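You operate a simulated robot arm through the tools that you are given. There is no shell and no other tool. Be economical: measure what you need, move in short steps, check, and stop when the job is done.

Carry out the task below with a simulated robot arm. There is one attempt and no reset: what you move stays moved.

TASK
Put the sensor cover and the film weight with the orange grip in the grey core crate.
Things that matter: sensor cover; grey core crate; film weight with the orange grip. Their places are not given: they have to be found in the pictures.

It is judged by the outcome, as a careful person would: the job done as asked, and still so three seconds after it is handed in. It fails if anything else is knocked over, pushed out of place, dropped, spilled or broken.

THE ROBOT
A 7-joint arm with a two-finger parallel gripper, fixed in place. Base frame: the origin is at the foot of the arm, x ahead of it, y to its left, z up; the work surface is at about z = 0. Lengths are in mm, angles in rad, forces in N, time in s.
With the tool pointing down near the work surface it reaches from about 240 to 620 mm from the base axis. Its first joint turns from -1.152 to 1.152 rad. Payload 2.6 kg.
Tool frame: the origin (TCP) lies between the finger pads and is the grasp point; the fingertips stand 30 mm ahead of it; z points along the fingers, y is the line along which they close. The gripper opens to 94 mm. The fingers are 28 mm wide and 10 mm thick; the gripper's body (50 by 96 mm) begins 55 mm behind the TCP.
Orientation is told as [roll, pitch, yaw] about the base's x, y, z axes, in that order, counted from this pose: with the fingers straight down and closing along the base's y, the tool's x points along the base's -x, its y along +y and its z along -z.

THE INTERFACE
- The arm moves only by the tool servo_tool. Its argument "series" is text: rows parted by semicolons, each of 7 numbers parted by spaces: the finger opening in mm, from 0 to 94, then the shift along the tool's x, y, z in units of 250 mm (1.0 is 250 mm), then the turn, a rotation vector about the tool's x, y, z in units of 180 degrees (1.0 is 180 degrees). In form: claw x y z wx wy wz; .... A call has 1 to 12 rows; each row is the pose to reach, as a shift and turn from the pose commanded when the call began, along the tool's axes at that moment. A call with a number of a shift or a turn outside -1 to 1 is refused whole. A row lasts 0.2 s, in which the tool goes at most 50 mm and 0.15 rad; a call with a longer step from one row to the next is refused whole, and so is a gripper value outside its range. A pose out of reach is approached as far as the arm can. The call stops where the force on the tool passes 40 N (or 10 N more than at its start, if that is more) or the arm is blocked; 0.2 s more then pass. The fingers move at their own pace (about 72 mm/s each) and stop on an object; they squeeze with about 33 N. The grip force told is the motor's: it shows also when the fingers shut on nothing. Time passes only in rows, and 0.2 s behind the last, so rows that repeat a pose let the fingers close. It gives the time, the measured TCP pose, the force on the tool (base axes), the opening and the grip force at its end, in the units of the frame above (readings bear some noise).
- Cameras (640 x 400 px; columns grow to the right, rows downward): "scene" is fixed at [48, 451.3, 553.4]; the picture's right is [-0.58, -0.81, 0.00], its down [-0.54, 0.39, -0.74] and it looks along [0.60, -0.43, -0.67] (base axes); focal length 330 px, centre (320, 200). "wrist" rides on the gripper at [-37, 0, -58] in the tool frame; the picture's right is [0.00, -1.00, 0.00], its down [0.97, 0.00, -0.24] and it looks along [0.24, 0.00, 0.97] (tool axes); focal length 218 px, centre (320, 200).
- snapshot(camera): a new picture of that camera. No time passes.
- probe_pixels(camera, pixels): for up to 12 pixels [column, row] of the newest picture of that camera ("zoom" is the newest enlarged one), the place [x, y, z] in the base frame of the surface seen there, good to about 3 mm. No time passes.
- close_up(camera, box): a new picture of the part [left, top, right, bottom] of that camera's present view, enlarged. No time passes.
- finish_job(): hands the job in; it is judged then, once.

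Work in short steps. Measure before you move; look again where a grasp or a placing could have gone wrong, and mend it. You have 60 turns and 16 pictures in all, the two below and enlarged ones among them. Open the gripper and draw the arm clear of the work before you hand the job in, unless the task says otherwise; then end with one line.

The tools are called after "Emit:" by a JSON object that holds its "method" and its "body". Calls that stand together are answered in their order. servo_tool: Moves the arm, as the interface text tells. Its arguments: {"type":"object","properties":{"series":{"type":"string"}},"required":["series"]} The other tools are called the same way: snapshot (camera) takes a picture; probe_pixels (camera, pixels) gives the place of the surface under pixels of a picture; close_up (camera, box) takes an enlarged picture of a part of a camera's view; finish_job () hands the job in.

At the start:

```text
t: 0.0
eef_pos: [457.5, 136.9, 273.2]
tool_rot: [-0.001, 0.0, 0.001]
ft_force: [-0.6, -0.3, 0.2]
grip_width: 94.1
grip_force: 0.2
```

scene: 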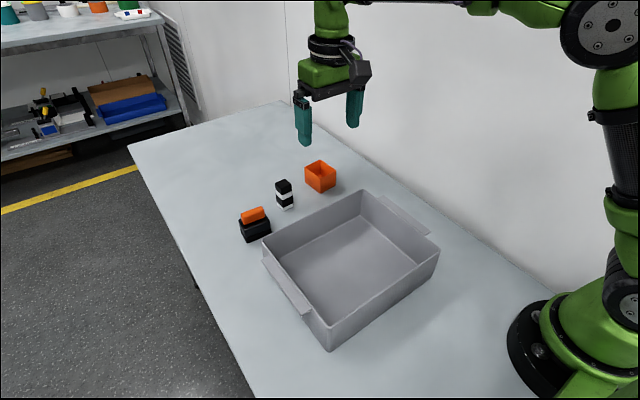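
wrist: 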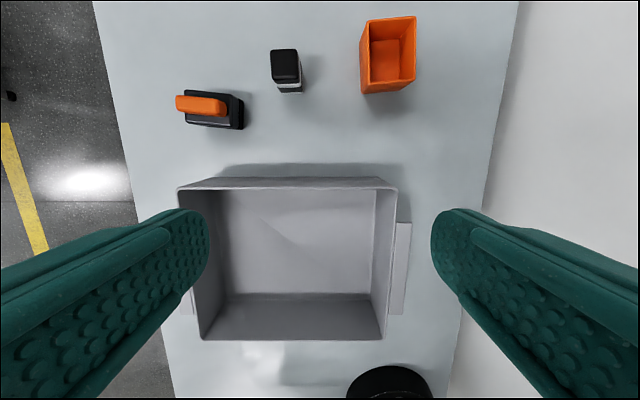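

The pictures show a weight with an orange grip at wrist (208,108), a black and white piece at (286,70), an orange open box at (388,55), and the grey crate. I'll take a closer look to identify them.

Emit:
{"method": "close_up", "body": {"camera": "scene", "box": [220, 140, 360, 250]}}

Emit:
{"method": "close_up", "body": {"camera": "wrist", "box": [160, 0, 440, 160]}}

Emit:
{"method": "probe_pixels", "body": {"camera": "wrist", "pixels": [[180, 98], [224, 106], [240, 98], [236, 126], [274, 55], [298, 55], [298, 78], [276, 78], [364, 22], [414, 18], [412, 82], [385, 55]]}}

Emit:
{"method": "probe_pixels", "body": {"camera": "scene", "pixels": [[364, 191], [437, 253], [330, 350], [265, 240], [340, 250], [242, 218], [262, 210], [284, 183], [284, 193], [284, 205], [320, 165], [240, 232]]}}

```text
3.64 times, centred on (290, 195) of scene
```

zoom: 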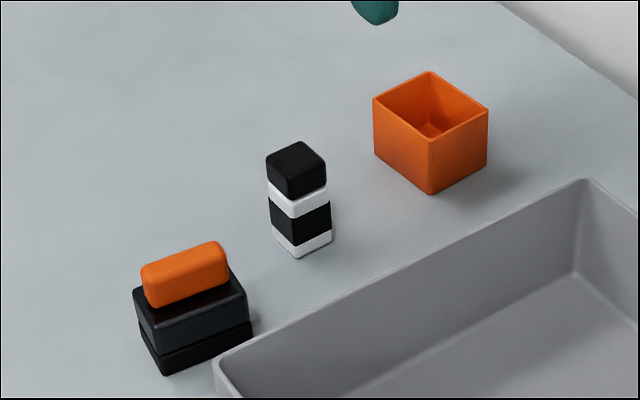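

```text
2.29 times, centred on (300, 80) of wrist
```

zoom: 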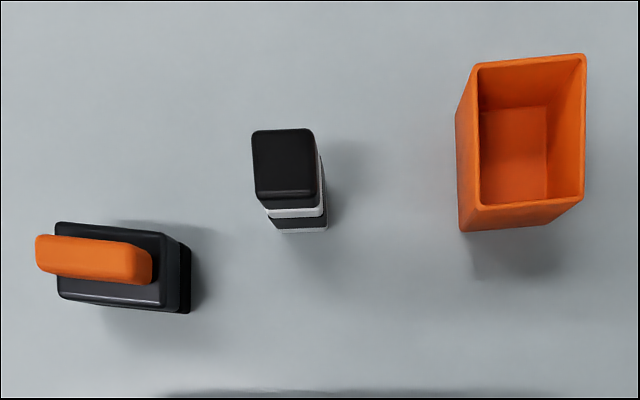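

```text
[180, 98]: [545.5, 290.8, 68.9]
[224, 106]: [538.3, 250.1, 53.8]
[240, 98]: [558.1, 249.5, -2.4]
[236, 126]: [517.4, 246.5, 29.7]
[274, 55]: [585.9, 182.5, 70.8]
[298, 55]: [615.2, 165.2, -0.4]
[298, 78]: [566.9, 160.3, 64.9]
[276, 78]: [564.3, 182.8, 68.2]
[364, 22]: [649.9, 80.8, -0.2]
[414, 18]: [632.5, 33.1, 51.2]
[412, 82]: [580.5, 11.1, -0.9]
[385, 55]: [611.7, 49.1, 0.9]
```

```text
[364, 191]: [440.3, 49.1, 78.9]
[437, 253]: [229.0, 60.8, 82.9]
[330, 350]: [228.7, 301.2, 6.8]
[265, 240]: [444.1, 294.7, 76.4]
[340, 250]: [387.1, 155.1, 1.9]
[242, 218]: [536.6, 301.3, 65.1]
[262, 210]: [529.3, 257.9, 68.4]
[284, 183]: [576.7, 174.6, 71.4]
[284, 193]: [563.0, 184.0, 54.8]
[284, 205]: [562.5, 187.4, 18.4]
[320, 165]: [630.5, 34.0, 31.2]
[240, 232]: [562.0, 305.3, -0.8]
```

The hollow orange housing is most likely the sensor cover, and the striped post is something else. I'll measure the cover's rim and the weight in the zoomed wrist picture.

Emit:
{"method": "probe_pixels", "body": {"camera": "zoom", "pixels": [[478, 66], [583, 58], [583, 195], [480, 207], [475, 130], [585, 120], [530, 204], [530, 61], [500, 170], [466, 170], [462, 222], [520, 220]]}}

Emit:
{"method": "probe_pixels", "body": {"camera": "zoom", "pixels": [[40, 240], [40, 265], [148, 252], [148, 280], [60, 228], [160, 240], [60, 292], [160, 300], [186, 250], [187, 308], [90, 255], [120, 300]]}}

```text
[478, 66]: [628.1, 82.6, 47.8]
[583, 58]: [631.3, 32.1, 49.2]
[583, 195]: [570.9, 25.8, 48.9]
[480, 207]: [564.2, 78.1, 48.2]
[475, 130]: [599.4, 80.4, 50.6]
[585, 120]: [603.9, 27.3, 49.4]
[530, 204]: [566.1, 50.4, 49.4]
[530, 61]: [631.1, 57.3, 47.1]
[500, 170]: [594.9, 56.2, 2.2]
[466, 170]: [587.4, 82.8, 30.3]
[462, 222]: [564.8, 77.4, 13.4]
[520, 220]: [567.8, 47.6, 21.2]
```

```text
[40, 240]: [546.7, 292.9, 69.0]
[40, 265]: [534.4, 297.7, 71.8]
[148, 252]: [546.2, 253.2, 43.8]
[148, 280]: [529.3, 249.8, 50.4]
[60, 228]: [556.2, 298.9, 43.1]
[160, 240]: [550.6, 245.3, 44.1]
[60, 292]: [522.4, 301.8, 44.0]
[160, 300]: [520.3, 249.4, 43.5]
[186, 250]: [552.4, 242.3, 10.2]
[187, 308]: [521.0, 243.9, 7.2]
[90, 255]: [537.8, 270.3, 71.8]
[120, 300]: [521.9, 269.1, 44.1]
```

The cover is about 65 x 52 x 50 mm, centred near (598, 54) and yawed about +0.09. I'll move above it and partway down.

Emit:
{"method": "servo_tool", "body": {"series": "94 -0.14 -0.083 0 0 0 -0.007; 94 -0.28 -0.166 0 0 0 -0.014; 94 -0.42 -0.249 0 0 0 -0.021; 94 -0.562 -0.332 0 0 0 -0.0286; 94 -0.562 -0.332 0.17 0 0 -0.0286; 94 -0.562 -0.332 0.34 0 0 -0.0286; 94 -0.562 -0.332 0.5 0 0 -0.0286; 94 -0.562 -0.332 0.613 0 0 -0.0286; 94 -0.562 -0.332 0.613 0 0 -0.0286"}}

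Emit:
{"method": "snapshot", "body": {"camera": "wrist"}}

```text
t: 2.0
eef_pos: [600.6, 52.0, 119.1]
tool_rot: [-0.001, 0.001, 0.092]
ft_force: [-0.4, 0.7, 0.1]
grip_width: 94.2
grip_force: 0.0
out of reach, approached as far as the arm can: row 4, 5, 6
```

```text
11 pictures are left
```

wrist: 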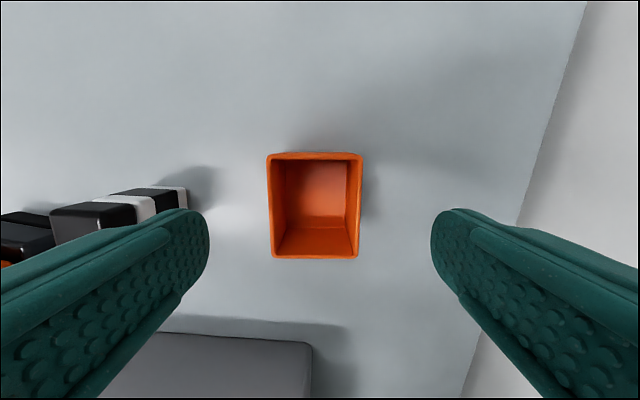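

The cover (columns 268-362) sits centred and square between the fingers. I'll go down 84 mm and close.

Emit:
{"method": "servo_tool", "body": {"series": "94 0 0 0.17 0 0 0; 94 0 0 0.3 0 0 0; 94 0 0 0.336 0 0 0; 94 0 0 0.336 0 0 0; 45 0 0 0.336 0 0 0; 45 0 0 0.336 0 0 0; 45 0 0 0.336 0 0 0; 45 0 0 0.336 0 0 0"}}

```text
t: 3.8
eef_pos: [597.8, 51.7, 35.8]
tool_rot: [-0.001, 0.0, 0.09]
ft_force: [-0.2, 0.2, 0.4]
grip_width: 59.3
grip_force: 33.5
```

It is gripped at 59 mm. I'll lift straight up and check.

Emit:
{"method": "servo_tool", "body": {"series": "40 0 0 -0.1 0 0 0; 40 0 0 -0.25 0 0 0; 40 0 0 -0.4 0 0 0; 40 0 0 -0.55 0 0 0; 40 0 0 -0.65 0 0 0; 40 0 0 -0.65 0 0 0"}}

Emit:
{"method": "snapshot", "body": {"camera": "wrist"}}

```text
t: 5.2
eef_pos: [593.4, 58.3, 197.7]
tool_rot: [0.0, -0.001, 0.09]
ft_force: [-0.1, -0.7, -0.2]
grip_width: 59.2
grip_force: 33.0
out of reach, approached as far as the arm can: row 5, 6
```

```text
10 pictures are left
```

wrist: 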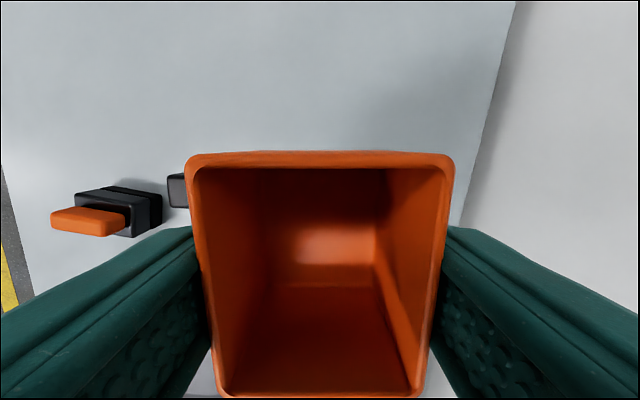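

The cover is held firmly. I'll carry it over the wall-side half of the crate at about (350, 108).

Emit:
{"method": "servo_tool", "body": {"series": "40 0.16 0.05 0 0 0 0; 40 0.32 0.1 0 0 0 0; 40 0.48 0.15 0 0 0 0; 40 0.64 0.2 0 0 0 0; 40 0.8 0.25 0 0 0 0; 40 0.96 0.3 0 0 0 0; 40 0.96 0.3 0 0 0 0; 40 0.96 0.3 0 0 0 0"}}

Emit:
{"method": "snapshot", "body": {"camera": "scene"}}

```text
t: 7.0
eef_pos: [348.2, 111.9, 195.5]
tool_rot: [0.002, 0.0, 0.092]
ft_force: [-0.1, 0.3, -0.3]
grip_width: 59.4
grip_force: 32.9
```

```text
9 pictures are left
```

scene: 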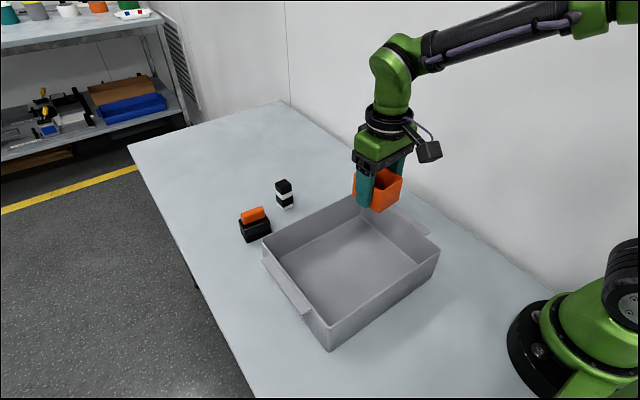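

It is over the crate. I'll shift 20 mm away from the wall, lower it to the floor, and open only to 75 mm so the fingers clear the wall.

Emit:
{"method": "servo_tool", "body": {"series": "40 0 0.08 0.1 0 0 0; 40 0 0.08 0.27 0 0 0; 40 0 0.08 0.42 0 0 0; 40 0 0.08 0.54 0 0 0; 40 0 0.08 0.6 0 0 0; 40 0 0.08 0.624 0 0 0; 40 0 0.08 0.624 0 0 0"}}

```text
t: 8.6
eef_pos: [344.9, 132.3, 41.2]
tool_rot: [-0.001, 0.001, 0.091]
ft_force: [-0.1, -0.3, 0.2]
grip_width: 59.1
grip_force: 32.8
```

Emit:
{"method": "servo_tool", "body": {"series": "40 0 0 0.01 0 0 0; 40 0 0 0.01 0 0 0; 75 0 0 0.01 0 0 0; 75 0 0 0.01 0 0 0; 75 0 0 0.01 0 0 0; 75 0 0 -0.1 0 0 0; 75 0 0 -0.27 0 0 0; 75 0 0 -0.45 0 0 0; 75 0 0 -0.6 0 0 0; 75 0 0 -0.7 0 0 0; 75 0 0 -0.7 0 0 0"}}

Emit:
{"method": "snapshot", "body": {"camera": "wrist"}}

```text
t: 11.0
eef_pos: [345.5, 133.1, 215.7]
tool_rot: [0.001, 0.0, 0.09]
ft_force: [0.6, -0.3, -0.1]
grip_width: 75.0
grip_force: 0.1
```

```text
8 pictures are left
```

wrist: 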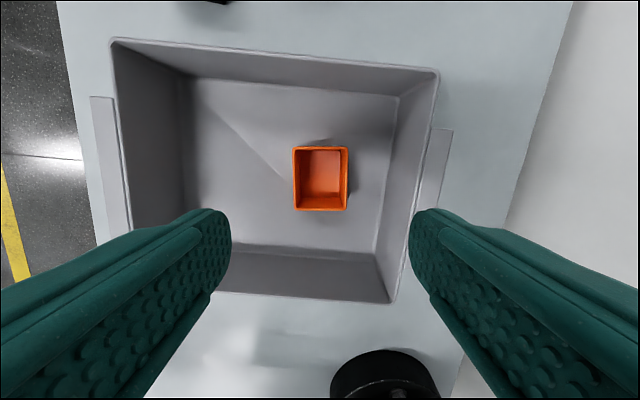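

The cover is standing inside the crate. Next I'll go above the weight at about (537, 272), turning 1.38 rad so the fingers close across its narrow side.

Emit:
{"method": "servo_tool", "body": {"series": "75 -0.0813 0.0485 0.026 0 0 -0.0439; 75 -0.1626 0.097 0.052 0 0 -0.0878; 75 -0.2439 0.1455 0.078 0 0 -0.1317; 75 -0.3252 0.194 0.104 0 0 -0.1756; 75 -0.4065 0.2425 0.13 0 0 -0.2195; 75 -0.4878 0.291 0.156 0 0 -0.2634; 75 -0.5691 0.3395 0.182 0 0 -0.3073; 75 -0.6504 0.388 0.208 0 0 -0.3512; 75 -0.7317 0.4365 0.234 0 0 -0.3951; 75 -0.813 0.485 0.26 0 0 -0.439; 75 -0.813 0.485 0.26 0 0 -0.439"}}

Emit:
{"method": "snapshot", "body": {"camera": "wrist"}}

```text
t: 13.4
eef_pos: [537.1, 273.3, 150.7]
tool_rot: [0.001, 0.001, 1.471]
ft_force: [-0.1, -0.6, -0.6]
grip_width: 75.0
grip_force: 0.1
```

```text
7 pictures are left
```

wrist: 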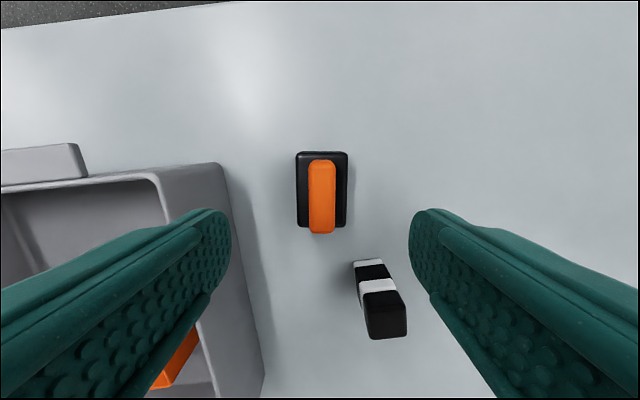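

The weight is centred between the fingers at columns 296-348. I'll descend to z≈36 and grip its body.

Emit:
{"method": "servo_tool", "body": {"series": "75 0 0 0.17 0 0 0; 75 0 0 0.32 0 0 0; 75 0 0 0.42 0 0 0; 75 0 0 0.456 0 0 0; 75 0 0 0.456 0 0 0; 20 0 0 0.456 0 0 0; 20 0 0 0.456 0 0 0; 20 0 0 0.456 0 0 0; 20 0 0 0.456 0 0 0"}}

```text
t: 15.4
eef_pos: [539.2, 269.7, 37.2]
tool_rot: [0.0, 0.001, 1.469]
ft_force: [0.5, 0.1, 0.1]
grip_width: 44.4
grip_force: 33.0
```

Emit:
{"method": "servo_tool", "body": {"series": "15 0 0 -0.05 0 0 0; 15 0 0 -0.15 0 0 0; 15 0 0 -0.3 0 0 0; 15 0 0 -0.45 0 0 0; 15 0 0 -0.6 0 0 0; 15 0 0 -0.6 0 0 0"}}

Emit:
{"method": "snapshot", "body": {"camera": "scene"}}

```text
t: 16.8
eef_pos: [532.0, 274.5, 186.6]
tool_rot: [-0.001, -0.001, 1.469]
ft_force: [0.0, -0.7, -4.4]
grip_width: 44.4
grip_force: 32.4
out of reach, approached as far as the arm can: row 5, 6
```

```text
6 pictures are left
```

scene: 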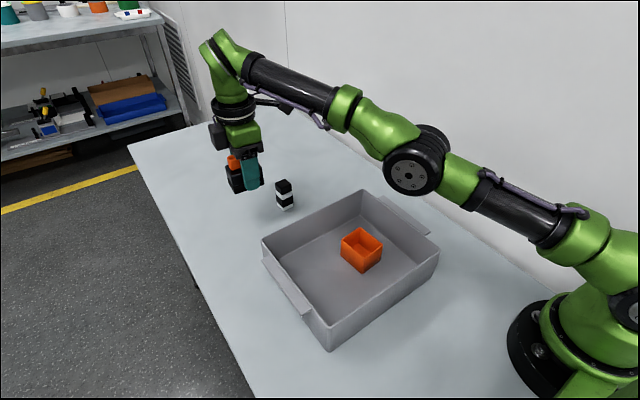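

The weight came up whole, and the post is undisturbed. I'll carry it over the free half of the crate, near (340, 225).

Emit:
{"method": "servo_tool", "body": {"series": "15 0.054 0.15 0 0 0 0; 15 0.108 0.3 0 0 0 0; 15 0.162 0.45 0 0 0 0; 15 0.216 0.6 0 0 0 0; 15 0.27 0.756 0 0 0 0; 15 0.27 0.756 0 0 0 0; 15 0.27 0.756 0 0 0 0"}}

Emit:
{"method": "snapshot", "body": {"camera": "wrist"}}

```text
t: 18.4
eef_pos: [486.4, 318.2, 234.5]
tool_rot: [0.002, 0.001, 1.469]
ft_force: [-1.1, 0.4, -4.4]
grip_width: 44.2
grip_force: 32.8
out of reach, approached as far as the arm can: row 1, 2, 3, 4, 5, 6, 7
```

```text
5 pictures are left
```

wrist: 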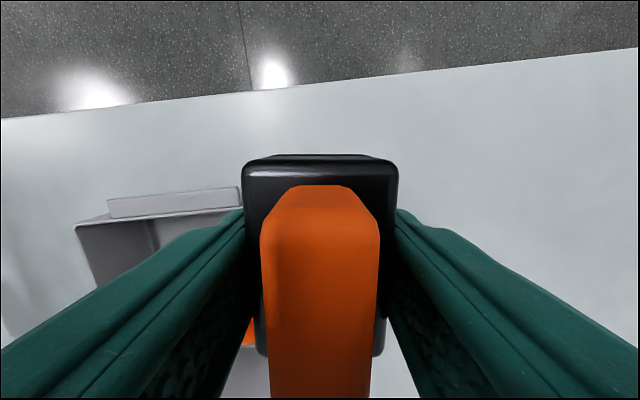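

The arm stopped short at (486, 318), probably at a wrist joint limit with this yaw. The weight is still held high, so I'll turn the yaw back without any shift.

Emit:
{"method": "servo_tool", "body": {"series": "15 0 0 0 0 0 0.044; 15 0 0 0 0 0 0.088; 15 0 0 0 0 0 0.132; 15 0 0 0 0 0 0.176; 15 0 0 0 0 0 0.22; 15 0 0 0 0 0 0.264; 15 0 0 0 0 0 0.308; 15 0 0 0 0 0 0.308"}}

```text
t: 20.2
eef_pos: [485.5, 315.3, 237.5]
tool_rot: [0.001, 0.003, 0.5]
ft_force: [-0.5, -0.1, -4.1]
grip_width: 44.3
grip_force: 33.4
out of reach, approached as far as the arm can: row 4, 5, 6, 7, 8
```

The yaw is now 0.5. I'll move inward in a short step to see how the arm answers.

Emit:
{"method": "servo_tool", "body": {"series": "15 0.1 0 0 0 0 0; 15 0.2 -0.01 0 0 0 0; 15 0.3 -0.02 0 0 0 0; 15 0.3 -0.02 0 0 0 0"}}

```text
t: 21.2
eef_pos: [478.4, 307.2, 268.7]
tool_rot: [0.0, 0.004, 0.501]
ft_force: [-0.1, -0.3, -4.3]
grip_width: 44.2
grip_force: 32.8
out of reach, approached as far as the arm can: row 1, 2, 3, 4
```

Emit:
{"method": "snapshot", "body": {"camera": "scene"}}

```text
4 pictures are left
```

scene: 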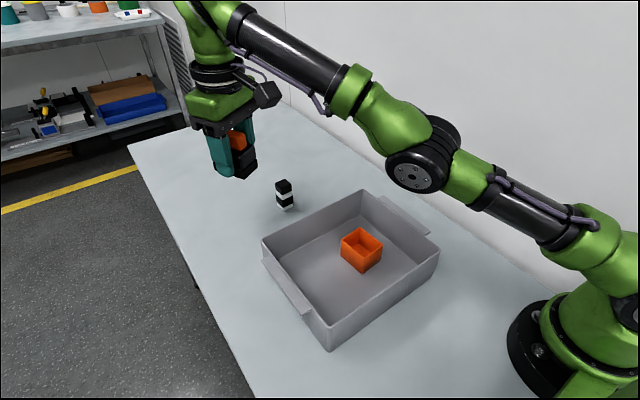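

The arm is stretched almost straight, near a singularity, so inward commands don't fold it. I'll go down and slightly outward along its natural arc over free table to a pose like the ones that worked, then come in low.

Emit:
{"method": "servo_tool", "body": {"series": "15 -0.03 0 0.08 0 0 0; 15 -0.06 0 0.16 0 0 0; 15 -0.09 0 0.25 0 0 0; 15 -0.12 0 0.35 0 0 0; 15 -0.147 0 0.45 0 0 0; 15 -0.147 0 0.53 0 0 0; 15 -0.147 0 0.53 0 0 0"}}

```text
t: 22.8
eef_pos: [511.1, 330.5, 135.1]
tool_rot: [0.0, 0.0, 0.502]
ft_force: [0.2, 0.5, -4.0]
grip_width: 44.1
grip_force: 32.5
out of reach, approached as far as the arm can: row 6, 7
```

It followed. Now I'll try a short inward step at this height.

Emit:
{"method": "servo_tool", "body": {"series": "15 0.06 0 0 0 0 0; 15 0.12 0 0 0 0 0; 15 0.18 -0.005 0 0 0 0; 15 0.18 -0.005 0 0 0 0"}}

```text
t: 23.8
eef_pos: [510.2, 330.7, 142.8]
tool_rot: [0.0, 0.002, 0.501]
ft_force: [0.0, 0.4, -3.8]
grip_width: 44.1
grip_force: 32.8
out of reach, approached as far as the arm can: row 1, 2, 3, 4
```

Still refused. I'll use the last scene picture to measure the arm's shape and find which joint is limiting.

Emit:
{"method": "probe_pixels", "body": {"camera": "scene", "pixels": [[610, 240], [570, 235], [530, 215], [500, 195], [460, 185], [420, 175], [430, 140], [390, 115], [350, 95], [290, 55], [240, 20], [220, 75]]}}

```text
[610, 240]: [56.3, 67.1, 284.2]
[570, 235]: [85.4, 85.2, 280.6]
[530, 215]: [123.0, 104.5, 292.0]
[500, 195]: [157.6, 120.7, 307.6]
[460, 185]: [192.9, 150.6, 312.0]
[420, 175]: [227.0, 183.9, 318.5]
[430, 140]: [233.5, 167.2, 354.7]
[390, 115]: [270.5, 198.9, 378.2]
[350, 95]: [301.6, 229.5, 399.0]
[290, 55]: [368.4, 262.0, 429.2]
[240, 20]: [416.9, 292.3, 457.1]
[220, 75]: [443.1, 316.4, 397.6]
```

The measured links show the elbow slightly below the shoulder-wrist line: it flipped past straight and sits at its limit. I'll tilt the fingers inward toward the base with the wrist roughly still, to bend the elbow back upward.

Emit:
{"method": "servo_tool", "body": {"series": "15 0.077 0 -0.006 0 0.04 0; 15 0.174 0 -0.025 0 0.08 0; 15 0.27 0 -0.056 0 0.12 0; 15 0.36 0 -0.098 0 0.16 0; 15 0.36 0 -0.098 0 0.16 0"}}

```text
t: 25.0
eef_pos: [419.7, 279.5, 180.2]
tool_rot: [0.002, 0.502, 0.506]
ft_force: [-0.7, -0.3, -4.9]
grip_width: 44.4
grip_force: 32.4
out of reach, approached as far as the arm can: row 1, 2, 3, 4, 5
```

It tilted as asked. Now a short horizontal move inward with the tilt kept, to see whether it folds.

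Emit:
{"method": "servo_tool", "body": {"series": "15 0.05 0 0.027 0 0 0; 15 0.1 0 0.054 0 0 0; 15 0.14 0 0.077 0 0 0; 15 0.14 0 0.077 0 0 0"}}

```text
t: 26.0
eef_pos: [384.7, 260.8, 179.4]
tool_rot: [0.0, 0.504, 0.502]
ft_force: [0.2, -0.3, -4.7]
grip_width: 44.2
grip_force: 33.0
```

It folds now, with no reach warning. I'll bring the tool upright again while moving over the crate's free half.

Emit:
{"method": "servo_tool", "body": {"series": "15 0.037 -0.01 0.02 0 -0.032 0; 15 0.073 -0.02 0.04 0 -0.064 0; 15 0.11 -0.03 0.06 0 -0.096 0; 15 0.147 -0.04 0.08 0 -0.128 0; 15 0.183 -0.05 0.1 0 -0.16 0; 15 0.183 -0.05 0.1 0 -0.16 0"}}

Emit:
{"method": "snapshot", "body": {"camera": "wrist"}}

```text
t: 27.4
eef_pos: [346.2, 225.6, 179.3]
tool_rot: [0.0, -0.003, 0.502]
ft_force: [-0.1, -0.2, -4.8]
grip_width: 44.3
grip_force: 33.0
```

```text
3 pictures are left
```

wrist: 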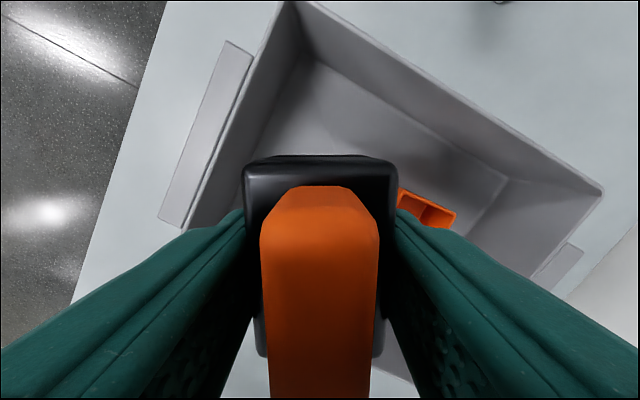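

The weight is over the free area, and the cover sits well to its right. I'll lower it to the crate floor.

Emit:
{"method": "servo_tool", "body": {"series": "15 0 0 0.15 0 0 0; 15 0 0 0.3 0 0 0; 15 0 0 0.43 0 0 0; 15 0 0 0.52 0 0 0; 15 0 0 0.552 0 0 0; 15 0 0 0.552 0 0 0"}}

```text
t: 28.8
eef_pos: [345.4, 225.5, 41.9]
tool_rot: [0.001, 0.001, 0.502]
ft_force: [-0.6, 0.5, -4.7]
grip_width: 44.6
grip_force: 33.4
```

Still hanging (-4.7 N), about 2-3 mm above the floor. I'll lower slightly until it touches.

Emit:
{"method": "servo_tool", "body": {"series": "15 0 0 0.008 0 0 0; 15 0 0 0.012 0 0 0; 15 0 0 0.012 0 0 0"}}

```text
t: 29.6
eef_pos: [346.6, 225.7, 40.8]
tool_rot: [-0.001, -0.003, 0.501]
ft_force: [-3.7, -2.9, 25.2]
grip_width: 44.4
grip_force: 32.6
```

It is touching the floor now (25 N). I'll open to 62 mm and rise straight up.

Emit:
{"method": "servo_tool", "body": {"series": "15 0 0 -0.006 0 0 0; 62 0 0 -0.006 0 0 0; 62 0 0 -0.006 0 0 0; 62 0 0 -0.006 0 0 0; 62 0 0 -0.12 0 0 0; 62 0 0 -0.28 0 0 0; 62 0 0 -0.45 0 0 0; 62 0 0 -0.62 0 0 0; 62 0 0 -0.8 0 0 0; 62 0 0 -0.8 0 0 0"}}

Emit:
{"method": "snapshot", "body": {"camera": "scene"}}

```text
t: 31.8
eef_pos: [345.7, 227.5, 241.5]
tool_rot: [0.0, 0.0, 0.504]
ft_force: [-0.3, 0.0, 0.8]
grip_width: 62.0
grip_force: 0.0
```

```text
2 pictures are left
```

scene: 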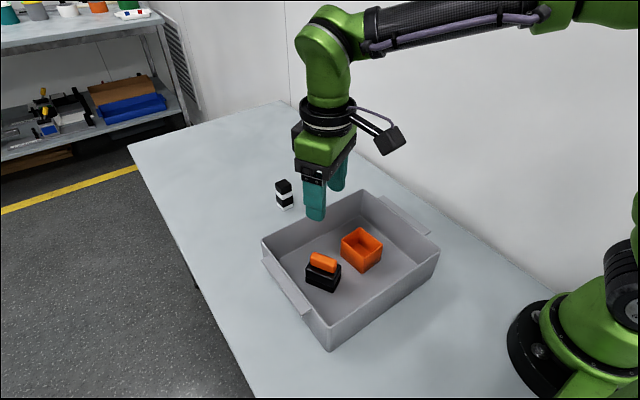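

Both items stand upright in the crate, the post and crate haven't moved, and the arm is clear, so I'm handing in.

Emit:
{"method": "finish_job", "body": {}}

```text
The job is handed in.
```

I put the orange hollow housing, which I took to be the sensor cover, and the film weight with the orange grip upright in the grey core crate, moved nothing else, and handed the job in.
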